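You operate a simulated robot arm through the tools that you are given. There is no shell and no other tool. Be economical: measure what you need, move in short steps, check, and stop when the job is done.

The job below is to be done with a simulated robot arm. You get a single attempt, and the scene is never put back.

## Task
Press the brass ferrule on the black tube with the yellow band.
Fine: thin end to the ram, ferrule in the steel nest, guard down, lever back; leave the tube in the press and the other tube and ferrule alone.

It is judged by the outcome, as a careful person would: the job done as asked, and still so three seconds after it is handed in. It fails if anything else is knocked over, pushed out of place, dropped, spilled or broken.

## Robot
A 7-joint arm with a two-finger parallel gripper, fixed in place. Base frame: the origin is at the foot of the arm, x ahead of it, y to its left, z up; the work surface is at about z = 760. Units: mm, degrees, N and s.
Its first joint turns from -132.0 to 132.0 degrees. Payload 3.91 kg.
Tool frame: the origin (TCP) lies between the finger pads and is the grasp point; the fingertips stand 30 mm ahead of it; z points along the fingers, y is the line along which they close. Largest opening 110 mm; finger width 20, thickness 10; the body of the gripper, 48 by 112 mm, starts 55 mm behind the TCP.
Orientation is told as [roll, pitch, yaw] about the base's x, y, z axes, in that order, counted from this pose: with the fingers straight down and closing along the base's y, the tool's x points along the base's -x, its y along +y and its z along -z.

## Interface
- The arm moves only by the tool jog_arm. Its argument "moves" is a list of rows, each an object of numbers (a shift or turn left out is 0, a gripper value left out holds the last): "x", "y", "z": the shift along the tool's x, y, z in units of 500 mm (1.0 is 500 mm); "ax", "ay", "az": the turn, a rotation vector about the tool's x, y, z in units of 120 degrees (1.0 is 120 degrees); "jaw": the finger opening in mm, from 0 to 110. In form: [{"x": .., "y": .., "z": .., "ax": .., "ay": .., "az": .., "jaw": ..}, ...]. A call has 1 to 10 rows; each row is the pose to reach, as a shift and turn from the pose commanded when the call began, along the tool's axes at that moment. A call with a number of a shift or a turn outside -1 to 1 is refused whole. A row lasts 0.2 s, in which the tool goes at most 50 mm and 8.6 degrees; a call with a longer step from one row to the next is refused whole, and so is a gripper value outside its range. A pose out of reach is approached as far as the arm can. The call stops where the force on the tool passes 90 N (or 10 N more than at its start, if that is more) or the arm is blocked; 0.2 s more then pass. The fingers move at their own pace (about 108 mm/s each) and stop on an object; they squeeze with about 32 N. The grip force told is the motor's: it shows also when the fingers shut on nothing. Time passes only in rows, and 0.2 s behind the last, so rows that repeat a pose let the fingers close. It gives the time, the measured TCP pose, the force on the tool (base axes), the opening and the grip force at its end, in the units of the frame above (readings bear some noise), with the torque about the TCP (base axes, N m) and any sound that the robot's microphone picked up.
- Cameras (640 x 400 px; columns grow to the right, rows downward): "scene" is fixed at [399.8, 501.4, 1528.9]; the picture's right is [0.85, 0.52, 0.00], its down [0.48, -0.78, -0.41] and it looks along [-0.22, 0.35, -0.91] (base axes); focal length 235 px, centre (320, 200). "wrist" rides on the gripper at [72, 17, -103] in the tool frame; the picture's right is [-0.23, 0.97, 0.00], its down [-0.76, -0.18, -0.62] and it looks along [-0.61, -0.14, 0.78] (tool axes); focal length 222 px, centre (320, 200). There is no depth. A picture from a camera that has moved, and an enlarged one, comes with that camera's place and axes in the base frame and with its lens.
- camera(camera): a new picture of that camera. It takes no simulated time.
- zoom(camera, box): a new picture of the part [left, top, right, bottom] of that camera's present view, enlarged. It takes no simulated time.
- hand_in(): hands the job in; it is judged then, once.

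Work in short steps. Places have to be worked out from the pictures, the camera data and where the tool is seen: move nearer, look again, correct. Check each grasp and each placing, and mend what went wrong. You have 120 turns and 76 pictures in all, those below and enlarged ones among them. Open the gripper and draw the arm clear of the work before you hand the job in, unless the task says otherwise; then end with one line.

The tools are called as name(argument=value, ...) on one line, values as JSON. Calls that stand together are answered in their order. jog_arm: Moves the arm, as the interface text tells. Its arguments: {"type":"object","properties":{"moves":{"type":"array","items":{"type":"object","properties":{"x":{"type":"number"},"y":{"type":"number"},"z":{"type":"number"},"ax":{"type":"number"},"ay":{"type":"number"},"az":{"type":"number"},"jaw":{"type":"number"}}}}},"required":["moves"]} The other tools are called the same way: camera (camera) takes a picture; zoom (camera, box) takes an enlarged picture of a part of a camera's view; hand_in () hands the job in.

At the start:

```text
time_s: 0.0
ee_pos: [150.7, 685.5, 1224.6]
tool_rot: [0.1, 0.1, 0.1]
force: [-0.1, -0.4, 0.6]
ft_torque: [0.0, -0.02, 0.02]
grip_width: 110.1
grasp_force: 0.0
```

scene: 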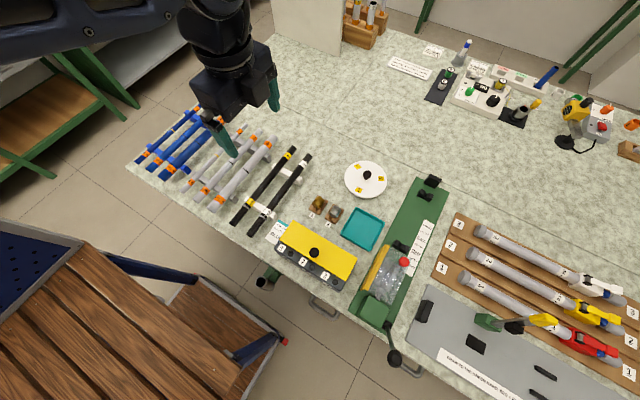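
wrist: 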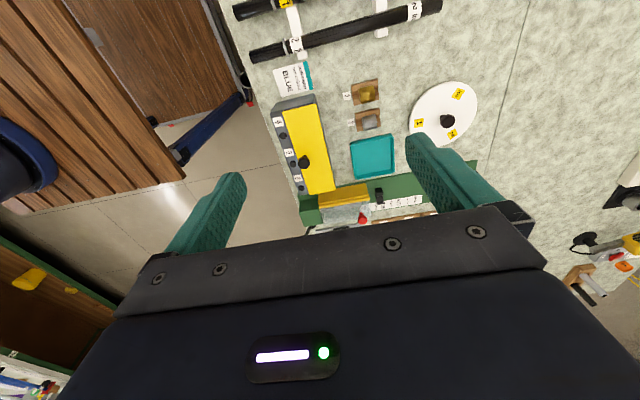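

I start by enlarging the scene around the tubes, ferrules and the press.

zoom(camera="scene", box=[220, 130, 400, 243])

zoom(camera="scene", box=[260, 170, 460, 295])

zoom(camera="scene", box=[320, 230, 480, 380])

```text
3.54 times, centred on (310, 186) of scene
camera zoom: at [399.8, 501.4, 1528.9], right [0.85, 0.52, 0.0], down [0.48, -0.78, -0.41], along [-0.22, 0.35, -0.91], focal length 832 px, centre (355, 248)
```

zoom: 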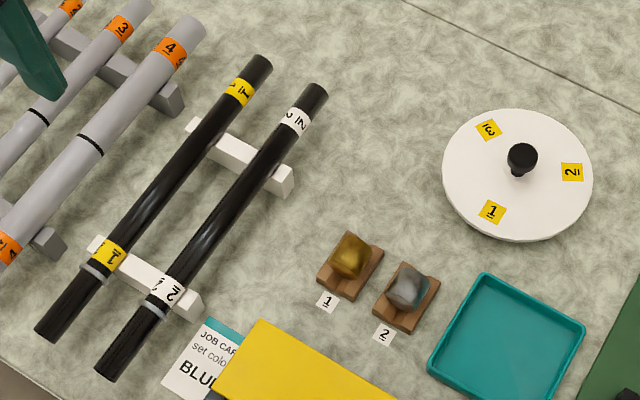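

```text
3.20 times, centred on (360, 232) of scene
camera zoom: at [399.8, 501.4, 1528.9], right [0.85, 0.52, 0.0], down [0.48, -0.78, -0.41], along [-0.22, 0.35, -0.91], focal length 752 px, centre (192, 96)
```

zoom: 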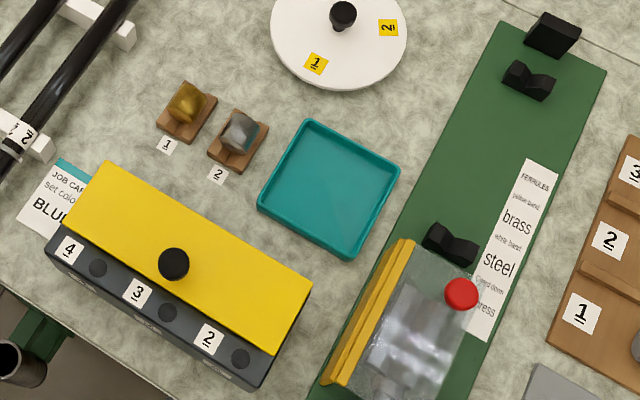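

```text
2.67 times, centred on (400, 305) of scene
camera zoom: at [399.8, 501.4, 1528.9], right [0.85, 0.52, 0.0], down [0.48, -0.78, -0.41], along [-0.22, 0.35, -0.91], focal length 626 px, centre (107, -80)
```

zoom: 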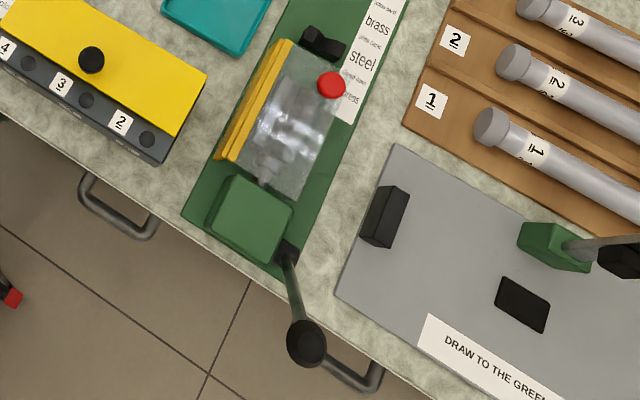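

The tubes lie along base y (x≈19 and 95), ferrules near (220,779) and (285,778), and the press axis is along y at x≈523 with its ram at low y. I move the wrist camera nearer to the press to see the nest, guard and lever.

jog_arm(moves=[{"x": -0.06, "y": 0.01, "z": 0.065}, {"x": -0.12, "y": 0.02, "z": 0.13}, {"x": -0.18, "y": 0.03, "z": 0.195}, {"x": -0.24, "y": 0.04, "z": 0.26}, {"x": -0.3, "y": 0.05, "z": 0.325}, {"x": -0.36, "y": 0.06, "z": 0.39}, {"x": -0.414, "y": 0.064, "z": 0.456}])

camera(camera="wrist")

```text
time_s: 1.6
ee_pos: [359.0, 716.6, 996.8]
tool_rot: [0.1, 0.1, 0.0]
force: [-1.6, 0.1, 0.2]
ft_torque: [-0.04, -0.04, 0.0]
grip_width: 109.9
grasp_force: 0.1
```

```text
70 pictures are left
camera wrist: at [286.0, 733.1, 1100.3], right [0.23, 0.97, 0.0], down [0.76, -0.18, 0.62], along [0.61, -0.14, -0.78], focal length 222 px, centre (320, 200)
```

wrist: 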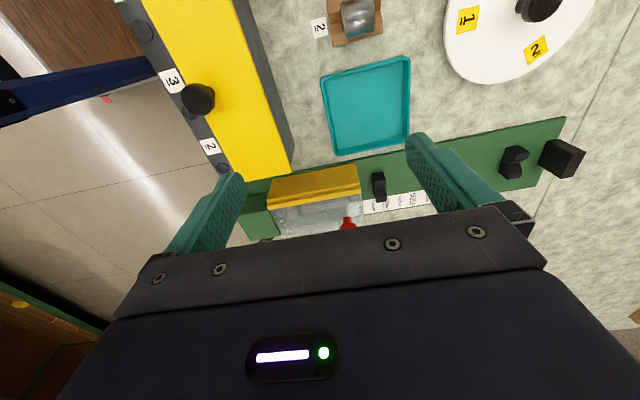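

The useful part of the wrist view is its upper half, nearly straight below the camera. I shift 146 mm in +x and slightly in -y to look down on the guard and nest.

jog_arm(moves=[{"x": -0.09, "y": -0.015}, {"x": -0.18, "y": -0.03}, {"x": -0.25, "y": -0.05}, {"x": -0.29, "y": -0.05}])

camera(camera="wrist")

zoom(camera="wrist", box=[220, 20, 420, 145])

```text
time_s: 2.6
ee_pos: [501.5, 692.6, 997.5]
tool_rot: [0.1, 0.0, 0.0]
force: [-0.3, 0.0, 0.0]
ft_torque: [-0.02, -0.04, -0.01]
grip_width: 109.9
grasp_force: 0.0
```

```text
69 pictures are left
camera wrist: at [429.8, 708.3, 1099.9], right [0.23, 0.97, 0.0], down [0.76, -0.18, 0.62], along [0.61, -0.14, -0.78], focal length 222 px, centre (320, 200)
```

wrist: 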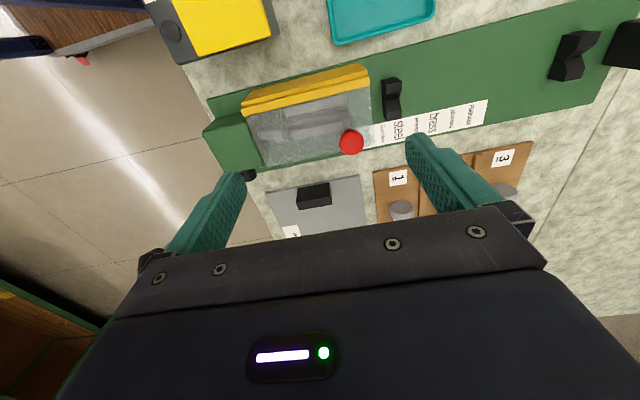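

```text
3.20 times, centred on (320, 82) of wrist
camera zoom: at [429.8, 708.3, 1099.9], right [0.23, 0.97, 0.0], down [0.76, -0.18, 0.62], along [0.61, -0.14, -0.78], focal length 711 px, centre (320, 576)
```

zoom: 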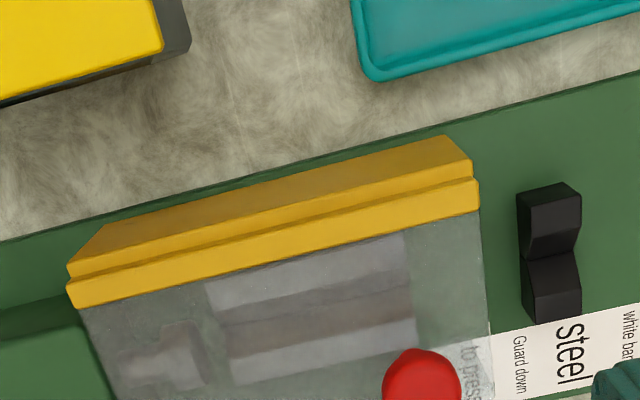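

The guard is down now, hinged on the -x side (yellow bar), with its red knob at about (540,721,853); the nest lies underneath near (525,687). I next move toward -y to see the lever.

jog_arm(moves=[{"y": -0.09}, {"y": -0.18}, {"y": -0.27}])

camera(camera="wrist")

zoom(camera="wrist", box=[240, 70, 480, 220])

zoom(camera="scene", box=[340, 240, 440, 380])

```text
time_s: 3.4
ee_pos: [500.5, 556.3, 996.7]
tool_rot: [0.1, 0.1, 0.0]
force: [0.0, 0.1, -0.9]
ft_torque: [-0.02, -0.01, 0.02]
grip_width: 110.0
grasp_force: 0.1
```

```text
67 pictures are left
camera wrist: at [429.5, 572.7, 1099.6], right [0.23, 0.97, 0.0], down [0.76, -0.18, 0.62], along [0.61, -0.14, -0.78], focal length 222 px, centre (320, 200)
```

wrist: 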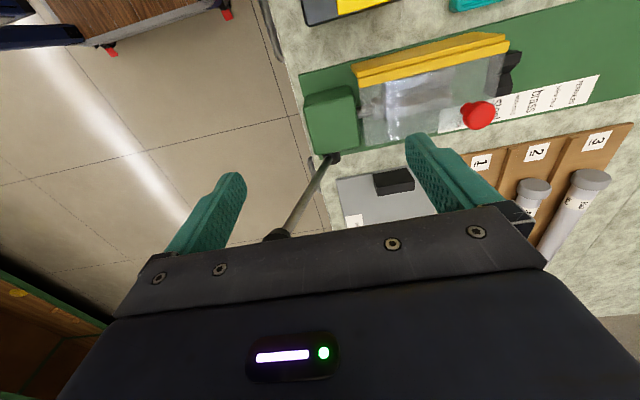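

```text
2.67 times, centred on (360, 145) of wrist
camera zoom: at [429.5, 572.7, 1099.6], right [0.23, 0.97, 0.0], down [0.76, -0.18, 0.62], along [0.61, -0.14, -0.78], focal length 592 px, centre (213, 347)
```

zoom: 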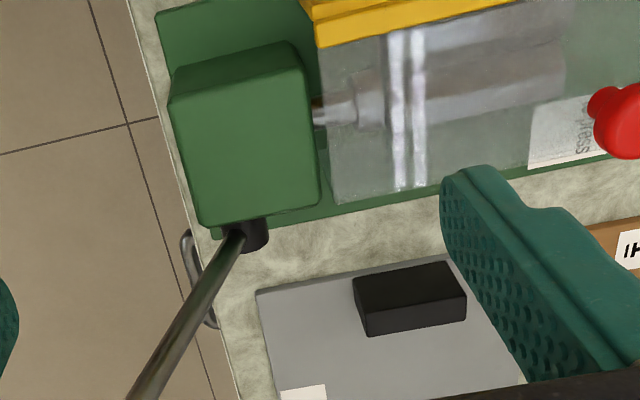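

```text
2.86 times, centred on (390, 310) of scene
camera zoom: at [399.8, 501.4, 1528.9], right [0.85, 0.52, 0.0], down [0.48, -0.78, -0.41], along [-0.22, 0.35, -0.91], focal length 671 px, centre (120, -114)
```

zoom: 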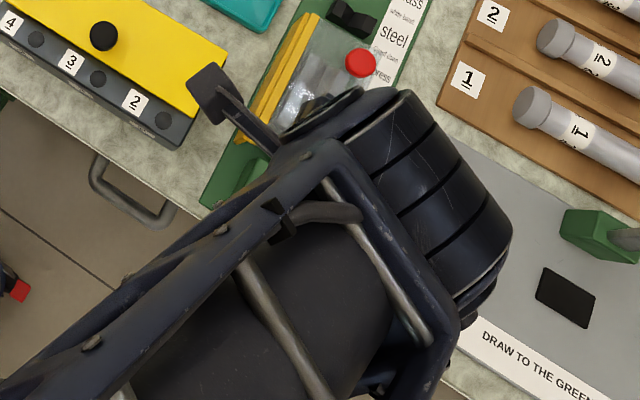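

The lever knob is around (584,494,949), pivoting about x at (582,558,821), leaning back to -y. Now I move over to read the card and see the guard knob and V-blocks closely.

jog_arm(moves=[{"y": 0.09}, {"y": 0.18}, {"y": 0.27}, {"y": 0.35, "z": 0.03}, {"y": 0.43, "z": 0.06}])

zoom(camera="wrist", box=[190, 50, 420, 200])

zoom(camera="wrist", box=[330, 20, 580, 180])

```text
time_s: 4.6
ee_pos: [501.6, 769.8, 969.5]
tool_rot: [0.1, 0.0, -0.1]
force: [0.5, -1.1, 1.2]
ft_torque: [0.01, 0.01, 0.02]
grip_width: 110.0
grasp_force: 0.1
```

```text
2.67 times, centred on (305, 125) of wrist
camera zoom: at [429.9, 786.5, 1071.3], right [0.23, 0.97, 0.0], down [0.76, -0.18, 0.62], along [0.61, -0.14, -0.78], focal length 592 px, centre (360, 400)
```

zoom: 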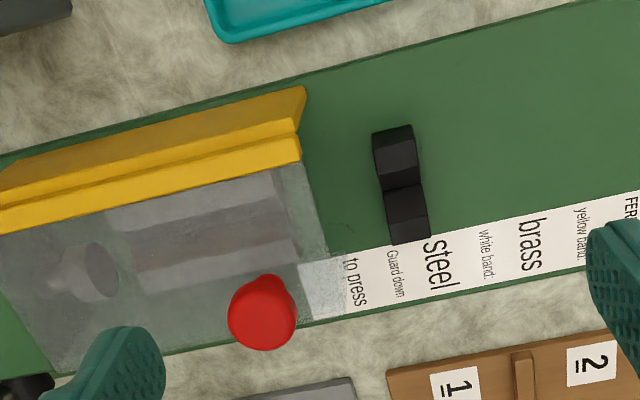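

```text
2.50 times, centred on (455, 100) of wrist
camera zoom: at [429.9, 786.5, 1071.3], right [0.23, 0.97, 0.0], down [0.76, -0.18, 0.62], along [0.61, -0.14, -0.78], focal length 555 px, centre (-18, 450)
```

zoom: 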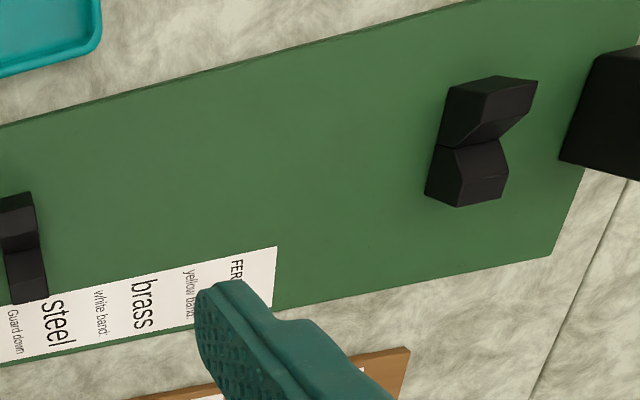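

The knob (about 28 mm across, on a short stem) is near (543,720,853) and the stop face is at y≈1045. I hover above the knob with the jaw at 60 and look.

jog_arm(moves=[{"x": -0.04, "y": -0.05, "z": 0.0, "jaw": 60}, {"x": -0.083, "y": -0.0996, "z": 0.05}, {"x": -0.083, "y": -0.0996, "z": 0.099}])

camera(camera="wrist")

```text
time_s: 5.4
ee_pos: [543.1, 721.7, 916.9]
tool_rot: [0.1, 0.0, -0.1]
force: [0.7, 0.6, 0.0]
ft_torque: [-0.01, -0.05, 0.01]
grip_width: 59.9
grasp_force: 0.0
```

```text
62 pictures are left
camera wrist: at [471.6, 737.3, 1020.3], right [0.23, 0.97, 0.0], down [0.76, -0.18, 0.62], along [0.61, -0.14, -0.78], focal length 222 px, centre (320, 200)
```

wrist: 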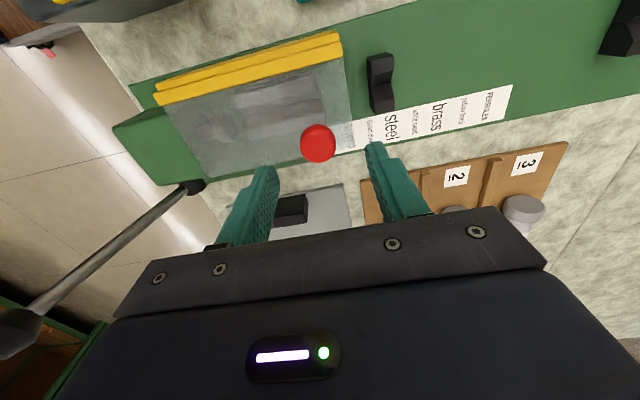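

The knob is centred between the fingers, at about (545,719). I descend to TCP z≈871 so that the tips straddle it, and close.

jog_arm(moves=[{"x": -0.004, "y": -0.004, "z": 0.05}, {"x": -0.004, "y": -0.004, "z": 0.08}, {"x": -0.004, "y": -0.004, "z": 0.092}])

camera(camera="wrist")

```text
time_s: 6.2
ee_pos: [545.9, 720.2, 870.2]
tool_rot: [0.0, 0.0, 0.0]
force: [-0.1, 0.0, 0.4]
ft_torque: [-0.02, 0.01, -0.01]
grip_width: 59.9
grasp_force: 0.1
```

```text
61 pictures are left
camera wrist: at [474.1, 736.1, 974.2], right [0.23, 0.97, 0.0], down [0.76, -0.18, 0.62], along [0.61, -0.14, -0.78], focal length 222 px, centre (320, 200)
```

wrist: 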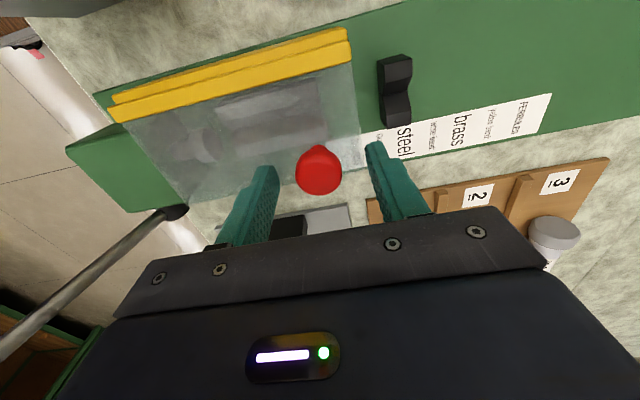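

Knob triangulates to (546,719,852), between the fingertips. Closing the fingers on it.

jog_arm(moves=[{"jaw": 20}, {"jaw": 20}, {"jaw": 20}])

```text
time_s: 7.0
ee_pos: [545.4, 720.8, 871.1]
tool_rot: [0.0, 0.0, 0.0]
force: [-0.7, 0.5, -1.8]
ft_torque: [-0.01, -0.11, -0.01]
grip_width: 27.1
grasp_force: 45.2
```

Gripped at 27 mm. I lift the guard along an arc about the hinge (≈x 482, z 815), first about 20°, and check forces.

jog_arm(moves=[{"x": 0.007, "z": -0.0106}, {"x": 0.0148, "z": -0.0212}, {"x": 0.024, "z": -0.031}, {"x": 0.033, "z": -0.0394}])

camera(camera="wrist")

```text
time_s: 8.0
ee_pos: [532.2, 719.3, 891.4]
tool_rot: [0.1, -0.1, -0.1]
force: [22.8, 12.2, -2.2]
ft_torque: [0.23, -1.43, -0.01]
grip_width: 26.9
grasp_force: 45.2
```

```text
60 pictures are left
camera wrist: at [459.4, 736.1, 994.6], right [0.23, 0.97, 0.0], down [0.76, -0.18, 0.62], along [0.61, -0.14, -0.78], focal length 222 px, centre (320, 200)
```

wrist: 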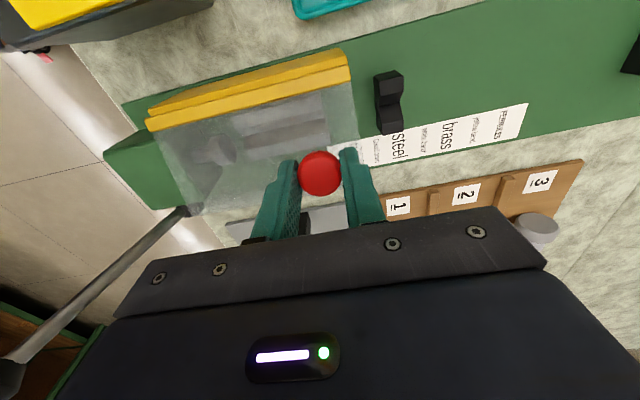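

The side force of 23 N suggests the hinge sits higher (~z 825); the actual positions fit an arc radius of 69.5 mm about it. I continue with the corrected arc.

jog_arm(moves=[{"x": 0.0114, "z": -0.0176}, {"x": 0.0216, "z": -0.0245}, {"x": 0.0318, "z": -0.0304}, {"x": 0.043, "z": -0.0355}, {"x": 0.0544, "z": -0.0396}])

camera(camera="wrist")

```text
time_s: 9.2
ee_pos: [503.2, 719.3, 911.1]
tool_rot: [0.1, 0.0, 0.0]
force: [18.9, 10.3, -0.2]
ft_torque: [0.2, -1.49, 0.14]
grip_width: 27.0
grasp_force: 45.2
```

```text
59 pictures are left
camera wrist: at [430.6, 736.1, 1014.9], right [0.23, 0.97, 0.0], down [0.76, -0.18, 0.62], along [0.61, -0.14, -0.78], focal length 222 px, centre (320, 200)
```

wrist: 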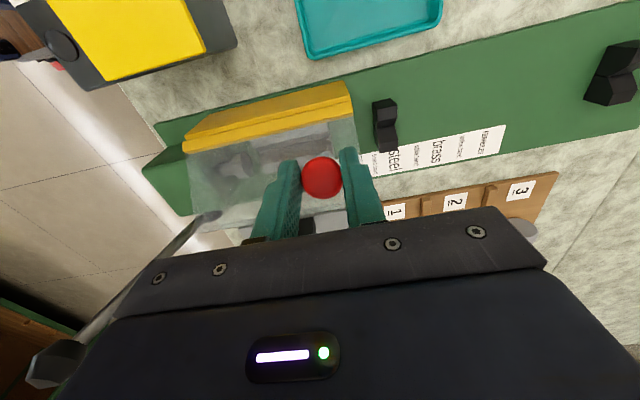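

Tracking well (arc angle ~72°, lid ~50°). Continue to a lid angle of ~90°.

jog_arm(moves=[{"x": 0.0236, "z": -0.005}, {"x": 0.0478, "z": -0.0058}, {"x": 0.0718, "z": -0.0024}, {"x": 0.095, "z": 0.005}])

camera(camera="wrist")

zoom(camera="scene", box=[300, 200, 460, 320])

```text
time_s: 10.2
ee_pos: [456.1, 718.3, 909.9]
tool_rot: [0.1, 0.1, -0.1]
force: [-0.4, 0.2, 0.7]
ft_torque: [0.0, 0.03, 0.02]
grip_width: 20.0
grasp_force: 0.0
```

```text
58 pictures are left
camera wrist: at [383.1, 735.3, 1012.1], right [0.23, 0.97, 0.0], down [0.76, -0.18, 0.62], along [0.61, -0.14, -0.78], focal length 222 px, centre (320, 200)
```

wrist: 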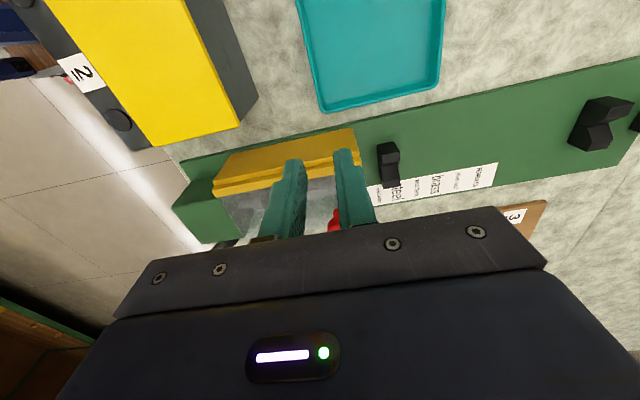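

```text
3.33 times, centred on (380, 260) of scene
camera zoom: at [399.8, 501.4, 1528.9], right [0.85, 0.52, 0.0], down [0.48, -0.78, -0.41], along [-0.22, 0.35, -0.91], focal length 783 px, centre (120, 0)
```

zoom: 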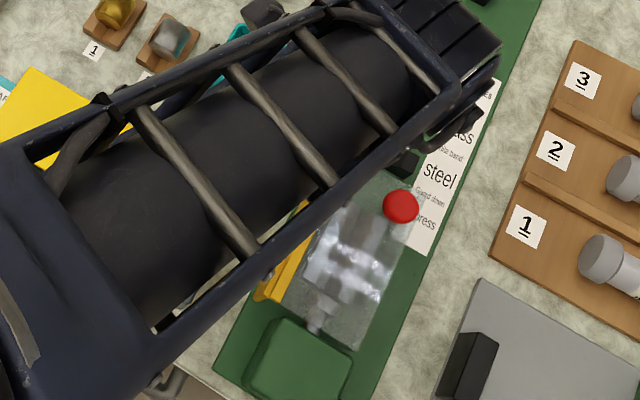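

The knob slipped out and the guard fell shut again: the torsion between the pads and knob built up force. I'll regrip and this time turn the tool with the lid. First back over the knob.

jog_arm(moves=[{"z": -0.02, "jaw": 60}, {"x": -0.09, "y": 0.003, "z": -0.02}, {"x": -0.1785, "y": 0.003, "z": -0.02}, {"x": -0.1785, "y": 0.003, "z": 0.04}, {"x": -0.1785, "y": 0.003, "z": 0.08}])

camera(camera="wrist")

```text
time_s: 11.4
ee_pos: [545.6, 722.2, 869.4]
tool_rot: [-0.1, 0.0, 0.0]
force: [-0.5, -0.1, -0.4]
ft_torque: [0.01, 0.0, 0.01]
grip_width: 59.8
grasp_force: 0.0
```

```text
56 pictures are left
camera wrist: at [472.2, 737.5, 972.1], right [0.23, 0.97, 0.0], down [0.76, -0.18, 0.62], along [0.61, -0.14, -0.78], focal length 222 px, centre (320, 200)
```

wrist: 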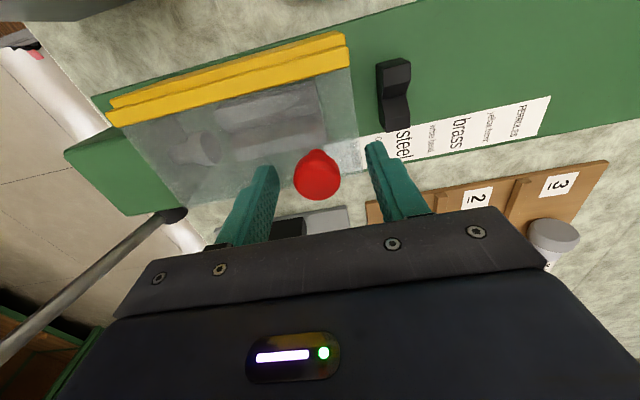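

The guard is shut again and undisturbed; I nudge 2 mm lower, +2 mm in x, and regrip.

jog_arm(moves=[{"x": -0.004, "y": -0.004, "z": 0.004}, {"x": -0.004, "y": -0.004, "z": 0.004, "jaw": 20}, {"x": -0.004, "y": -0.004, "z": 0.004, "jaw": 20}, {"x": -0.004, "y": -0.004, "z": 0.004, "jaw": 15}])

```text
time_s: 12.4
ee_pos: [546.1, 719.9, 866.9]
tool_rot: [0.0, 0.0, 0.0]
force: [4.1, 12.8, -1.1]
ft_torque: [0.2, -0.18, -0.06]
grip_width: 26.8
grasp_force: 45.1
```

Gripped. Now lifting with the tool turning along with the lid, first 32°.

jog_arm(moves=[{"x": 0.013, "z": -0.017, "ay": -0.0667}, {"x": 0.0282, "z": -0.032, "ay": -0.1333}, {"x": 0.0452, "z": -0.0448, "ay": -0.2}, {"x": 0.064, "z": -0.055, "ay": -0.2667}])

camera(camera="wrist")

```text
time_s: 13.4
ee_pos: [513.5, 718.4, 895.5]
tool_rot: [0.1, -32.0, -0.1]
force: [13.8, 13.4, 12.6]
ft_torque: [0.26, -0.47, 0.18]
grip_width: 26.9
grasp_force: 44.9
```

```text
55 pictures are left
camera wrist: at [397.7, 736.1, 944.1], right [0.19, 0.97, 0.12], down [0.31, -0.18, 0.93], along [0.93, -0.14, -0.34], focal length 222 px, centre (320, 200)
```

wrist: 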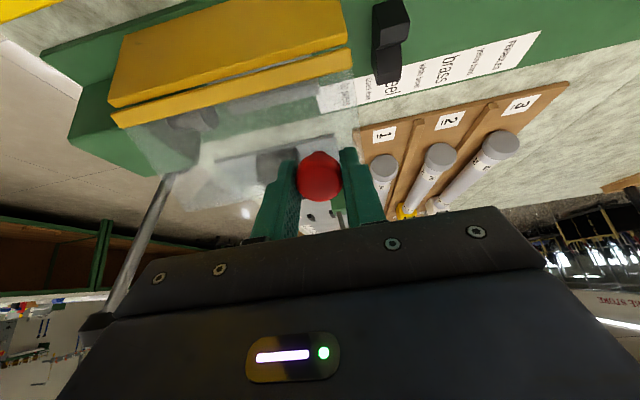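

The lid follows, at 32°. In the rotating tool frame the same rows repeat the arc, so I run them again to 64°.

jog_arm(moves=[{"x": 0.012, "z": -0.018, "ay": -0.0667}, {"x": 0.0272, "z": -0.033, "ay": -0.1333}, {"x": 0.0442, "z": -0.0458, "ay": -0.2}, {"x": 0.063, "z": -0.056, "ay": -0.2667}])

camera(camera="wrist")

```text
time_s: 14.4
ee_pos: [470.8, 719.7, 899.9]
tool_rot: [-0.1, -64.0, 0.2]
force: [5.4, 21.5, 1.4]
ft_torque: [0.16, -0.36, 0.53]
grip_width: 26.9
grasp_force: 45.1
```

```text
54 pictures are left
camera wrist: at [346.8, 736.0, 879.9], right [0.1, 0.97, 0.2], down [-0.23, -0.18, 0.96], along [0.97, -0.14, 0.2], focal length 222 px, centre (320, 200)
```

wrist: 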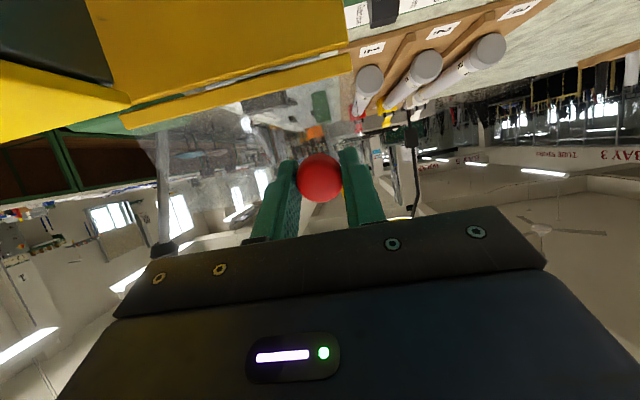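

Forces remain low at 64°. Three more rows to 88°.

jog_arm(moves=[{"x": 0.012, "z": -0.018, "ay": -0.0667}, {"x": 0.0272, "z": -0.033, "ay": -0.1333}, {"x": 0.0442, "z": -0.0458, "ay": -0.2}])

camera(camera="scene")

```text
time_s: 15.2
ee_pos: [442.7, 719.9, 888.3]
tool_rot: [-1.9, -87.9, 1.9]
force: [20.2, 27.6, -23.3]
ft_torque: [-0.11, -0.16, 0.4]
grip_width: 27.0
grasp_force: 45.8
```

```text
53 pictures are left
```

scene: 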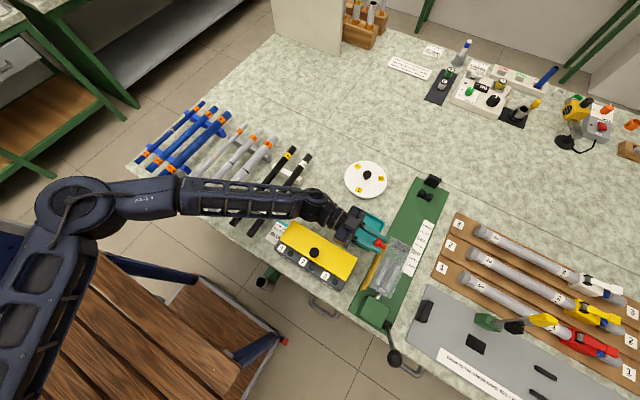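

At 88° the force is mostly radial inward, so I have pulled slightly outward. I add 16° more with an inward correction.

jog_arm(moves=[{"x": 0.012, "z": -0.002, "ay": -0.03}, {"x": 0.02, "z": -0.012, "ay": -0.08}, {"x": 0.034, "z": -0.027, "ay": -0.1333}])

zoom(camera="scene", box=[300, 180, 460, 300])

```text
time_s: 16.0
ee_pos: [414.7, 732.8, 897.7]
tool_rot: [174.8, -75.1, -173.7]
force: [-21.1, 2.5, 43.3]
ft_torque: [-0.39, -1.31, -0.06]
grip_width: 13.1
grasp_force: 0.1
```

```text
3.33 times, centred on (380, 240) of scene
camera zoom: at [399.8, 501.4, 1528.9], right [0.85, 0.52, 0.0], down [0.48, -0.78, -0.41], along [-0.22, 0.35, -0.91], focal length 783 px, centre (120, 67)
```

zoom: 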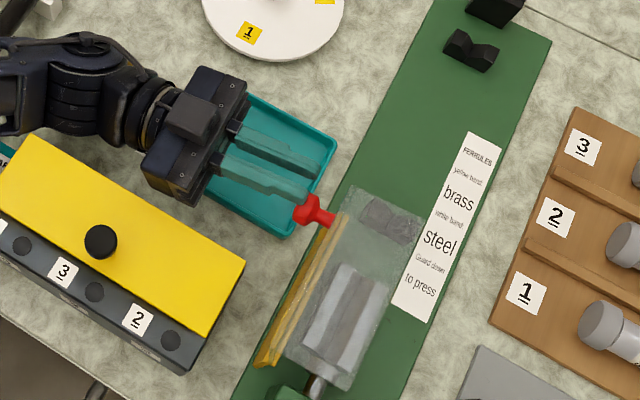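

The lid seems to be at an end stop near vertical; the knob slipped out and a finger now presses on it from above. I lift off and retreat toward -x, then see whether the guard stays open.

jog_arm(moves=[{"x": -0.03}, {"x": -0.06}, {"x": -0.08, "z": -0.03}, {"x": -0.08, "z": -0.08}, {"x": -0.08, "z": -0.12}])

zoom(camera="scene", box=[280, 180, 460, 320])

```text
time_s: 17.2
ee_pos: [361.5, 718.4, 898.2]
tool_rot: [-179.7, -76.1, 179.6]
force: [-0.5, -1.0, 0.7]
ft_torque: [0.02, 0.06, 0.04]
grip_width: 14.8
grasp_force: 0.0
```

```text
2.86 times, centred on (370, 250) of scene
camera zoom: at [399.8, 501.4, 1528.9], right [0.85, 0.52, 0.0], down [0.48, -0.78, -0.41], along [-0.22, 0.35, -0.91], focal length 671 px, centre (177, 57)
```

zoom: 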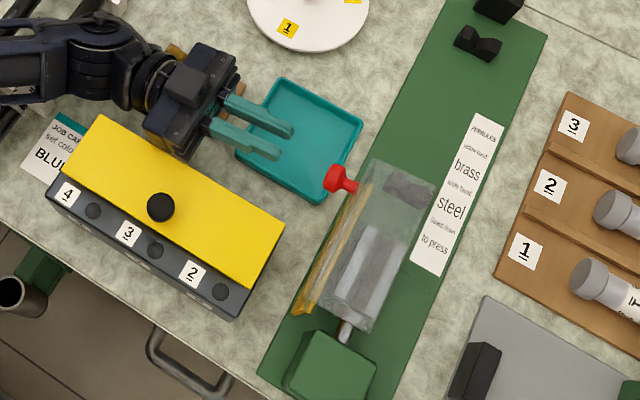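

The guard stays open by itself, past vertical. Now I raise the tool and turn it back to pointing down.

jog_arm(moves=[{"x": -0.04, "z": 0.01, "ay": 0.0}, {"x": -0.08, "z": 0.02, "ay": 0.0667}, {"x": -0.12, "z": 0.03, "ay": 0.1333}, {"x": -0.16, "z": 0.04, "ay": 0.2}, {"x": -0.2, "z": 0.05, "ay": 0.2667}, {"x": -0.24, "z": 0.06, "ay": 0.3333}, {"x": -0.28, "z": 0.07, "ay": 0.4}, {"x": -0.3, "z": 0.074, "ay": 0.4667}, {"x": -0.3, "z": 0.074, "ay": 0.5333}, {"x": -0.3, "z": 0.074, "ay": 0.6, "jaw": 60}])

```text
time_s: 19.4
ee_pos: [358.2, 719.6, 1053.4]
tool_rot: [0.0, -31.9, 0.1]
force: [-1.1, 0.9, -0.1]
ft_torque: [0.01, -0.04, -0.01]
grip_width: 59.9
grasp_force: 0.1
```

Now finishing the turn to vertical while moving over to view the brass ferrule from about 200 mm.

jog_arm(moves=[{"x": 0.08, "y": 0.026, "z": 0.02, "ay": 0.0667}, {"x": 0.16, "y": 0.052, "z": 0.04, "ay": 0.1333}, {"x": 0.24, "y": 0.08, "z": 0.06, "ay": 0.2}, {"x": 0.3256, "y": 0.106, "z": 0.0796, "ay": 0.2667}])

camera(camera="wrist")

zoom(camera="scene", box=[340, 170, 460, 360])

```text
time_s: 20.4
ee_pos: [242.0, 772.5, 935.1]
tool_rot: [0.1, 0.2, 0.0]
force: [-0.5, 0.2, 1.0]
ft_torque: [-0.01, -0.03, -0.03]
grip_width: 60.0
grasp_force: 0.0
```

```text
50 pictures are left
camera wrist: at [170.8, 789.2, 1038.2], right [0.23, 0.97, 0.0], down [0.76, -0.18, 0.62], along [0.61, -0.14, -0.78], focal length 222 px, centre (320, 200)
```

wrist: 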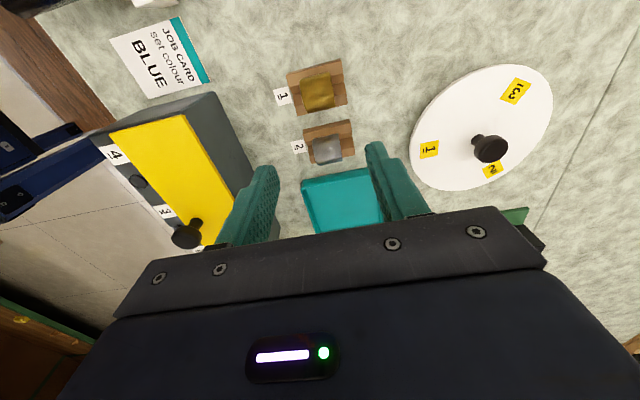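

```text
2.11 times, centred on (400, 265) of scene
camera zoom: at [399.8, 501.4, 1528.9], right [0.85, 0.52, 0.0], down [0.48, -0.78, -0.41], along [-0.22, 0.35, -0.91], focal length 495 px, centre (152, 63)
```

zoom: 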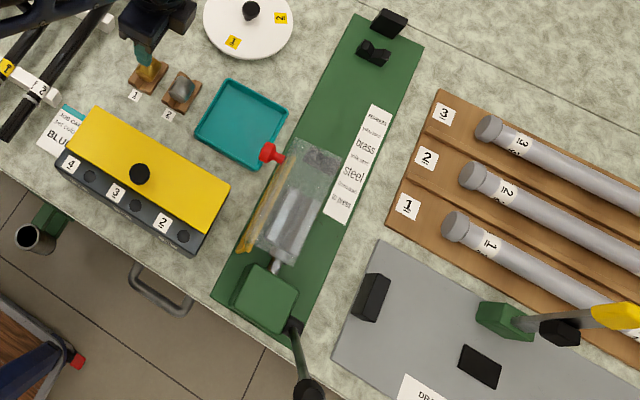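

Enlarging the ferrules in the wrist view.

zoom(camera="wrist", box=[270, 50, 370, 170])

```text
3.33 times, centred on (320, 110) of wrist
camera zoom: at [170.8, 789.2, 1038.2], right [0.23, 0.97, 0.0], down [0.76, -0.18, 0.62], along [0.61, -0.14, -0.78], focal length 740 px, centre (320, 500)
```

zoom: 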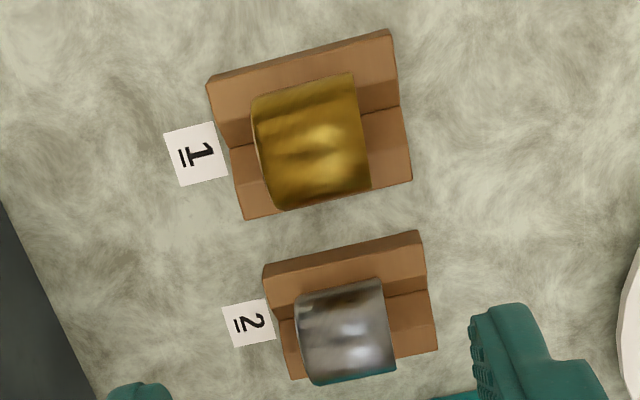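

The ferrule is a ring lying along y in a V of a wooden block, about (224,775,795). Before picking it I look over the tube to learn its length and which end is thin.

jog_arm(moves=[{"x": 0.08, "y": -0.01, "z": -0.025}, {"x": 0.17, "y": -0.02, "z": -0.05}, {"x": 0.26, "y": -0.035, "z": -0.075}, {"x": 0.35, "y": -0.05, "z": -0.1}, {"x": 0.43, "y": -0.06, "z": -0.124}, {"x": 0.46, "y": -0.06, "z": -0.124}])

zoom(camera="wrist", box=[160, 20, 480, 190])

```text
time_s: 21.8
ee_pos: [13.0, 742.5, 997.0]
tool_rot: [0.0, 0.0, 0.0]
force: [0.7, 0.4, -0.1]
ft_torque: [-0.01, 0.02, 0.0]
grip_width: 60.2
grasp_force: 0.1
```

```text
2.00 times, centred on (320, 105) of wrist
camera zoom: at [-59.7, 758.5, 1099.2], right [0.23, 0.97, 0.0], down [0.76, -0.18, 0.62], along [0.61, -0.14, -0.78], focal length 444 px, centre (320, 390)
```

zoom: 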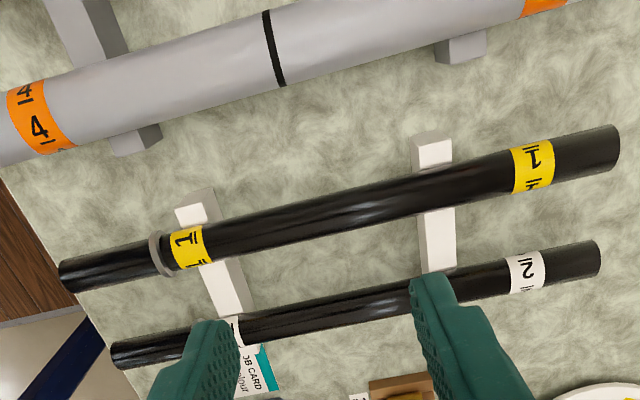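

The thin spigot is at the -y end (already ram-ward); tube spans y≈560–911 at x≈29, z≈812. I zoom the scene camera on the ferrules' end faces.

zoom(camera="scene", box=[295, 185, 355, 225])

zoom(camera="scene", box=[340, 220, 440, 340])

```text
10.00 times, centred on (325, 205) of scene
camera zoom: at [399.8, 501.4, 1528.9], right [0.85, 0.52, 0.0], down [0.48, -0.78, -0.41], along [-0.22, 0.35, -0.91], focal length 2349 px, centre (270, 150)
```

zoom: 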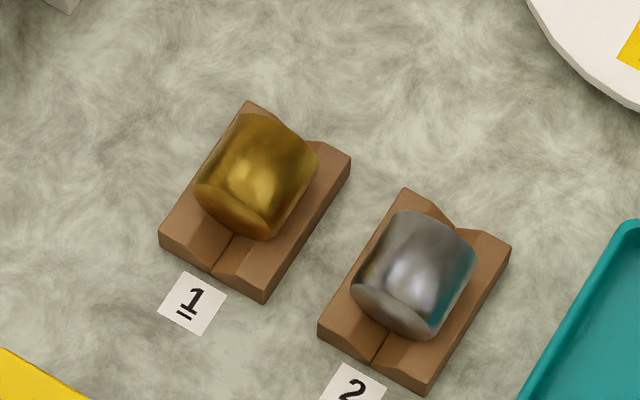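

```text
3.33 times, centred on (390, 280) of scene
camera zoom: at [399.8, 501.4, 1528.9], right [0.85, 0.52, 0.0], down [0.48, -0.78, -0.41], along [-0.22, 0.35, -0.91], focal length 783 px, centre (87, -67)
```

zoom: 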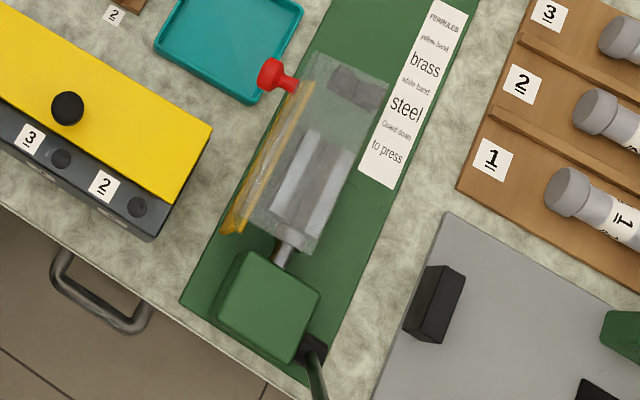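

The ferrule's -y face looks closed (ram side), so I'll keep its orientation. Moving over the brass ferrule with the jaw at 70.

jog_arm(moves=[{"x": -0.08, "y": 0.01, "z": 0.02, "jaw": 70}, {"x": -0.16, "y": 0.02, "z": 0.05}, {"x": -0.24, "y": 0.035, "z": 0.09}, {"x": -0.32, "y": 0.05, "z": 0.13}, {"x": -0.39, "y": 0.066, "z": 0.18}, {"x": -0.422, "y": 0.066, "z": 0.234}])

zoom(camera="wrist", box=[220, 60, 420, 220])

```text
time_s: 23.2
ee_pos: [224.0, 775.1, 878.1]
tool_rot: [0.0, 0.0, 0.0]
force: [-0.1, -0.6, 0.6]
ft_torque: [-0.01, -0.05, 0.0]
grip_width: 70.1
grasp_force: 0.0
```

```text
2.50 times, centred on (320, 140) of wrist
camera zoom: at [151.3, 791.4, 981.3], right [0.23, 0.97, 0.0], down [0.76, -0.18, 0.62], along [0.61, -0.14, -0.78], focal length 555 px, centre (320, 350)
```

zoom: 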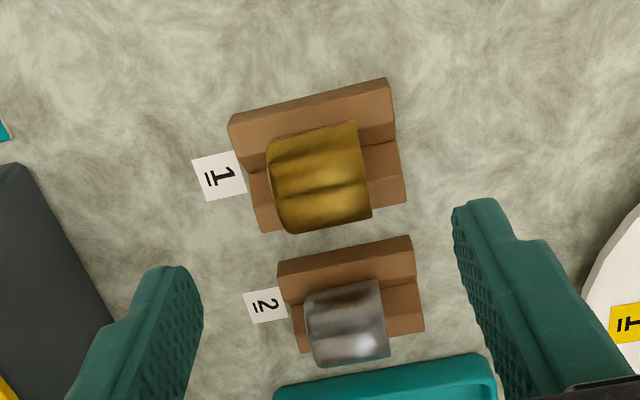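

Ferrule centre is near (225,774.5,788), 34 mm long. I descend to TCP z≈811 with fingers off both ends and look again.

jog_arm(moves=[{"x": -0.002, "y": -0.001, "z": 0.06}, {"x": -0.002, "y": -0.001, "z": 0.11}, {"x": -0.002, "y": -0.001, "z": 0.134}])

zoom(camera="wrist", box=[220, 100, 420, 260])

```text
time_s: 24.0
ee_pos: [224.4, 776.0, 812.2]
tool_rot: [0.1, 0.0, -0.1]
force: [0.1, -0.3, -0.4]
ft_torque: [0.01, 0.01, -0.01]
grip_width: 70.1
grasp_force: 0.0
```

```text
2.50 times, centred on (320, 180) of wrist
camera zoom: at [152.3, 791.4, 915.0], right [0.23, 0.97, 0.0], down [0.76, -0.18, 0.62], along [0.61, -0.14, -0.78], focal length 555 px, centre (320, 250)
```

zoom: 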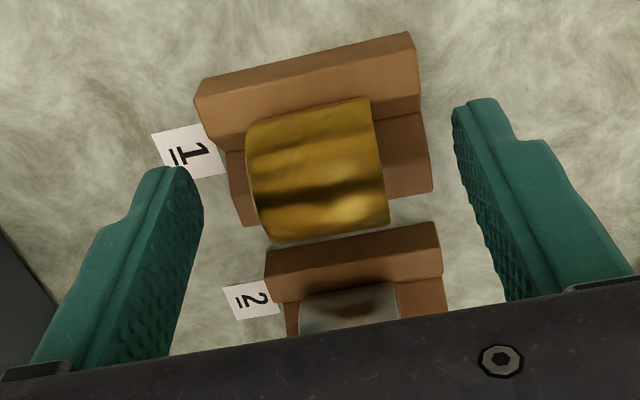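

Well aligned (2 mm in x to correct). Closing on the ferrule's ends.

jog_arm(moves=[{"x": -0.004, "z": 0.002}, {"x": -0.004, "z": 0.002, "jaw": 28}, {"x": -0.004, "z": 0.002, "jaw": 28}, {"x": -0.004, "z": 0.002, "jaw": 28}])

zoom(camera="wrist", box=[220, 100, 420, 260])

```text
time_s: 25.0
ee_pos: [227.2, 774.0, 811.0]
tool_rot: [0.0, 0.0, 0.0]
force: [0.7, 0.1, 1.1]
ft_torque: [-0.06, -0.02, 0.01]
grip_width: 30.8
grasp_force: 32.2
```

```text
2.50 times, centred on (320, 180) of wrist
camera zoom: at [154.7, 791.2, 913.9], right [0.23, 0.97, 0.0], down [0.76, -0.18, 0.62], along [0.61, -0.14, -0.78], focal length 555 px, centre (320, 250)
```

zoom: 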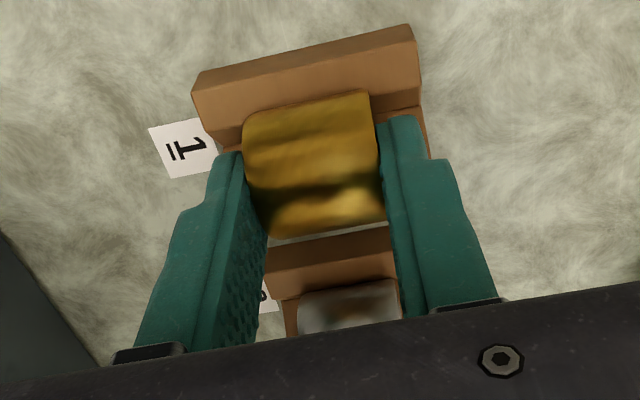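

Gripped at 30.8 mm. Lifting straight up, then travelling high to above the nest.

jog_arm(moves=[{"z": -0.08}, {"z": -0.16}, {"z": -0.25}, {"z": -0.34}, {"x": -0.08, "y": -0.02, "z": -0.36}, {"x": -0.17, "y": -0.04, "z": -0.36}, {"x": -0.26, "y": -0.07, "z": -0.36}, {"x": -0.35, "y": -0.1, "z": -0.36}, {"x": -0.44, "y": -0.13, "z": -0.36}, {"x": -0.53, "y": -0.15, "z": -0.36}])

zoom(camera="wrist", box=[180, 20, 440, 190])

```text
time_s: 27.2
ee_pos: [490.9, 702.2, 990.9]
tool_rot: [-0.1, 0.1, 0.1]
force: [-0.1, 1.4, 0.1]
ft_torque: [-0.06, -0.07, -0.02]
grip_width: 30.6
grasp_force: 31.9
```

```text
2.35 times, centred on (310, 105) of wrist
camera zoom: at [419.1, 717.4, 1094.1], right [0.23, 0.97, 0.0], down [0.76, -0.18, 0.62], along [0.61, -0.14, -0.78], focal length 523 px, centre (344, 424)
```

zoom: 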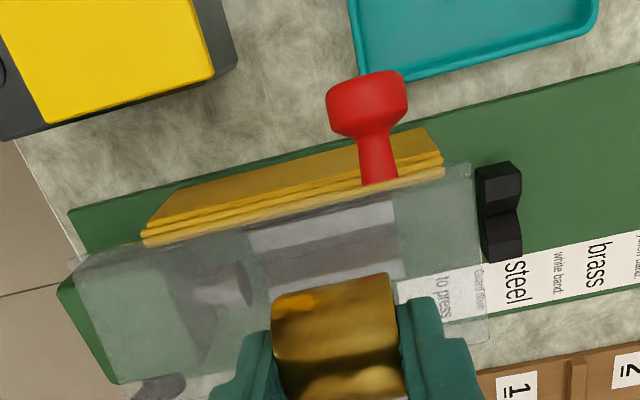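

The opened guard has a front panel that now overhangs the nest (edge about x 520, z 918), so a straight-down approach is blocked. I plan to come in tilted about 40° from the +x side; first I test that pose up high.

jog_arm(moves=[{"x": -0.06, "y": -0.01, "ay": 0.0667}, {"x": -0.12, "y": -0.02, "ay": 0.1333}, {"x": -0.18, "y": -0.03, "ay": 0.2}, {"x": -0.24, "y": -0.04, "ay": 0.2667}, {"x": -0.28, "y": -0.05, "ay": 0.3333}])

camera(camera="wrist")

camera(camera="scene")

```text
time_s: 28.4
ee_pos: [631.6, 674.4, 992.3]
tool_rot: [0.1, 40.1, 0.0]
force: [-0.1, 0.9, 1.1]
ft_torque: [0.0, -0.13, -0.01]
grip_width: 30.6
grasp_force: 32.1
```

```text
40 pictures are left
camera wrist: at [643.2, 691.4, 1117.3], right [0.17, 0.97, -0.14], down [0.98, -0.18, -0.01], along [-0.04, -0.14, -0.99], focal length 222 px, centre (320, 200)
```

wrist: 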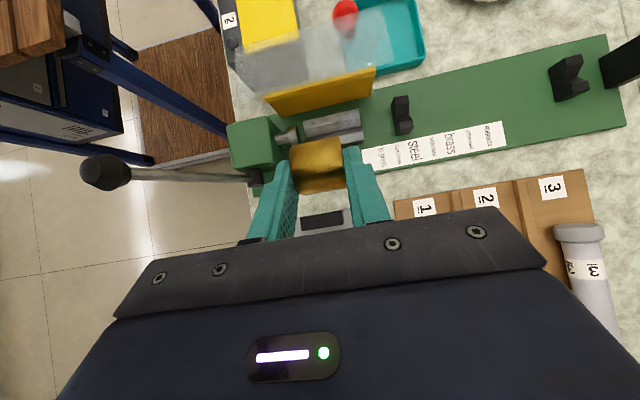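

```text
39 pictures are left
```

scene: 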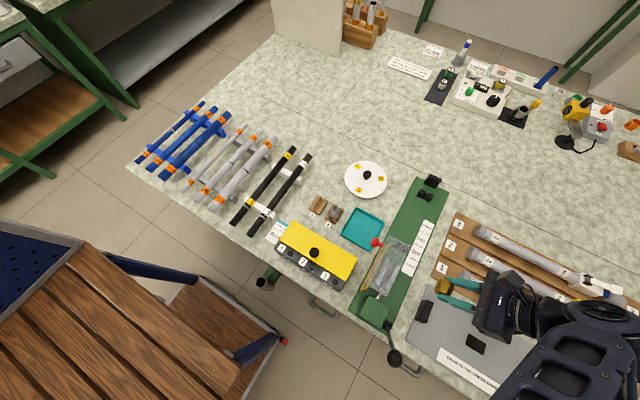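

The tilted pose is reachable. I enlarge the guard and nest from this new angle to pin down the panel.

zoom(camera="wrist", box=[220, 0, 440, 200])

```text
2.00 times, centred on (330, 100) of wrist
camera zoom: at [643.2, 691.4, 1117.3], right [0.17, 0.97, -0.14], down [0.98, -0.18, -0.01], along [-0.04, -0.14, -0.99], focal length 444 px, centre (300, 400)
```

zoom: 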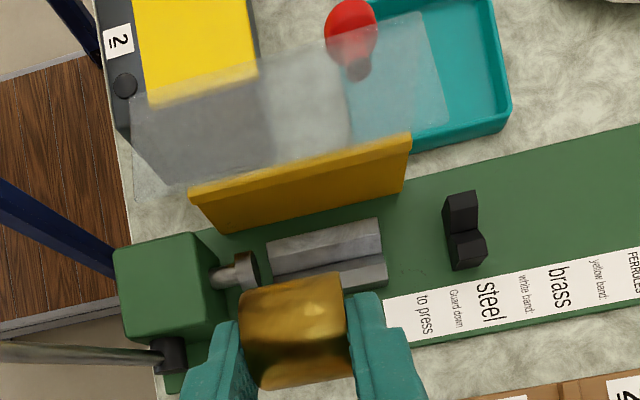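

The guard's front panel is at z≈912 from x≈474 to 524, and the nest axis is x≈529 with the ferrule seat near z≈798. I come in along the tilted tool axis to 70 mm short of the seat.

jog_arm(moves=[{"x": -0.03, "y": 0.002, "z": 0.08}, {"x": -0.06, "y": 0.004, "z": 0.16}, {"x": -0.0912, "y": 0.004, "z": 0.2394}])

zoom(camera="wrist", box=[220, 0, 440, 200])

zoom(camera="scene", box=[340, 220, 440, 320])

```text
time_s: 29.2
ee_pos: [587.5, 676.7, 869.3]
tool_rot: [0.2, 39.9, 0.0]
force: [0.2, -0.2, 0.7]
ft_torque: [0.04, -0.03, 0.0]
grip_width: 30.6
grasp_force: 31.9
```

```text
2.00 times, centred on (330, 100) of wrist
camera zoom: at [599.5, 692.5, 996.2], right [0.17, 0.97, -0.15], down [0.98, -0.18, -0.01], along [-0.04, -0.14, -0.99], focal length 444 px, centre (300, 400)
```

zoom: 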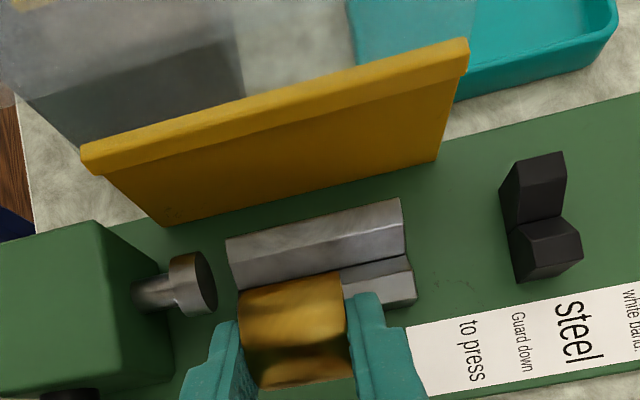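

```text
4.00 times, centred on (390, 270) of scene
camera zoom: at [399.8, 501.4, 1528.9], right [0.85, 0.52, 0.0], down [0.48, -0.78, -0.41], along [-0.22, 0.35, -0.91], focal length 940 px, centre (40, -80)
```

zoom: 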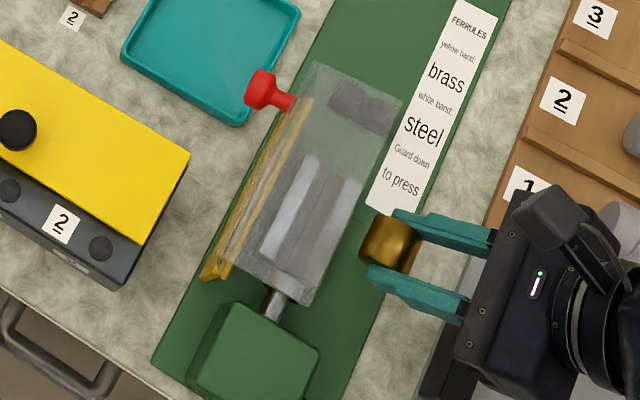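

Clear view: nest V bottom at about (530, z 774), y 645–725; ram head face at y≈634. I advance along the tool axis to just above the seat and check.

jog_arm(moves=[{"x": -0.002, "z": 0.05}, {"x": -0.004, "z": 0.1}, {"x": -0.007, "z": 0.125}])

zoom(camera="wrist", box=[220, 50, 420, 210])

```text
time_s: 30.0
ee_pos: [551.5, 676.9, 819.8]
tool_rot: [0.1, 39.9, 0.1]
force: [-0.9, -0.6, 3.3]
ft_torque: [-0.04, 0.06, -0.03]
grip_width: 30.6
grasp_force: 32.0
```

```text
2.50 times, centred on (320, 130) of wrist
camera zoom: at [563.5, 692.6, 945.2], right [0.17, 0.97, -0.14], down [0.98, -0.18, -0.01], along [-0.04, -0.14, -0.99], focal length 555 px, centre (320, 375)
```

zoom: 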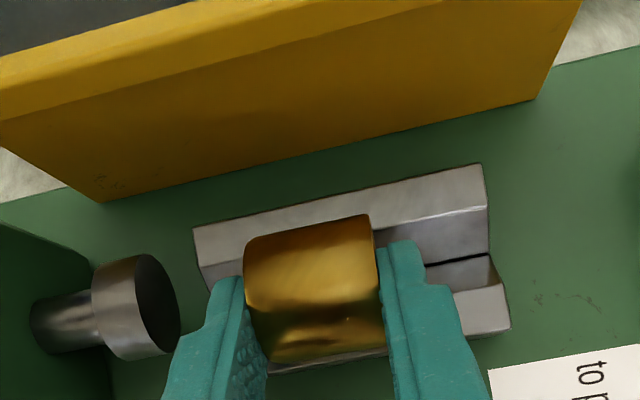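

The ferrule is about 6 mm too far +x. I shift -x, then lower until I feel the V seat.

jog_arm(moves=[{"x": 0.0105, "z": 0.006}, {"x": 0.0105, "z": 0.006}, {"x": 0.006, "z": 0.012}])

zoom(camera="wrist", box=[220, 50, 420, 210])

```text
time_s: 30.8
ee_pos: [546.1, 676.7, 816.9]
tool_rot: [0.0, 40.0, 0.0]
force: [0.2, -0.6, 2.7]
ft_torque: [-0.08, 0.04, 0.05]
grip_width: 30.5
grasp_force: 32.1
```

```text
2.50 times, centred on (320, 130) of wrist
camera zoom: at [557.4, 692.6, 942.3], right [0.17, 0.97, -0.15], down [0.98, -0.18, -0.01], along [-0.04, -0.14, -0.99], focal length 555 px, centre (320, 375)
```

zoom: 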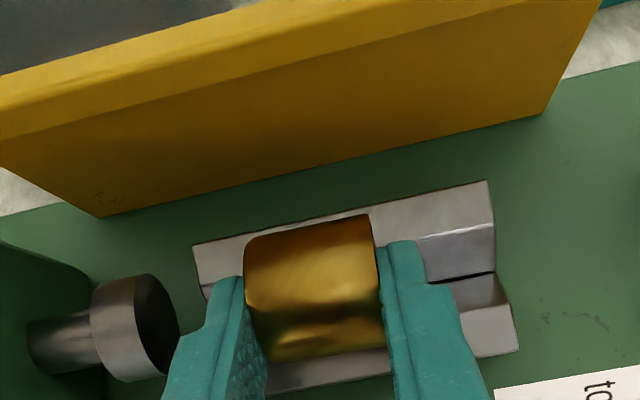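

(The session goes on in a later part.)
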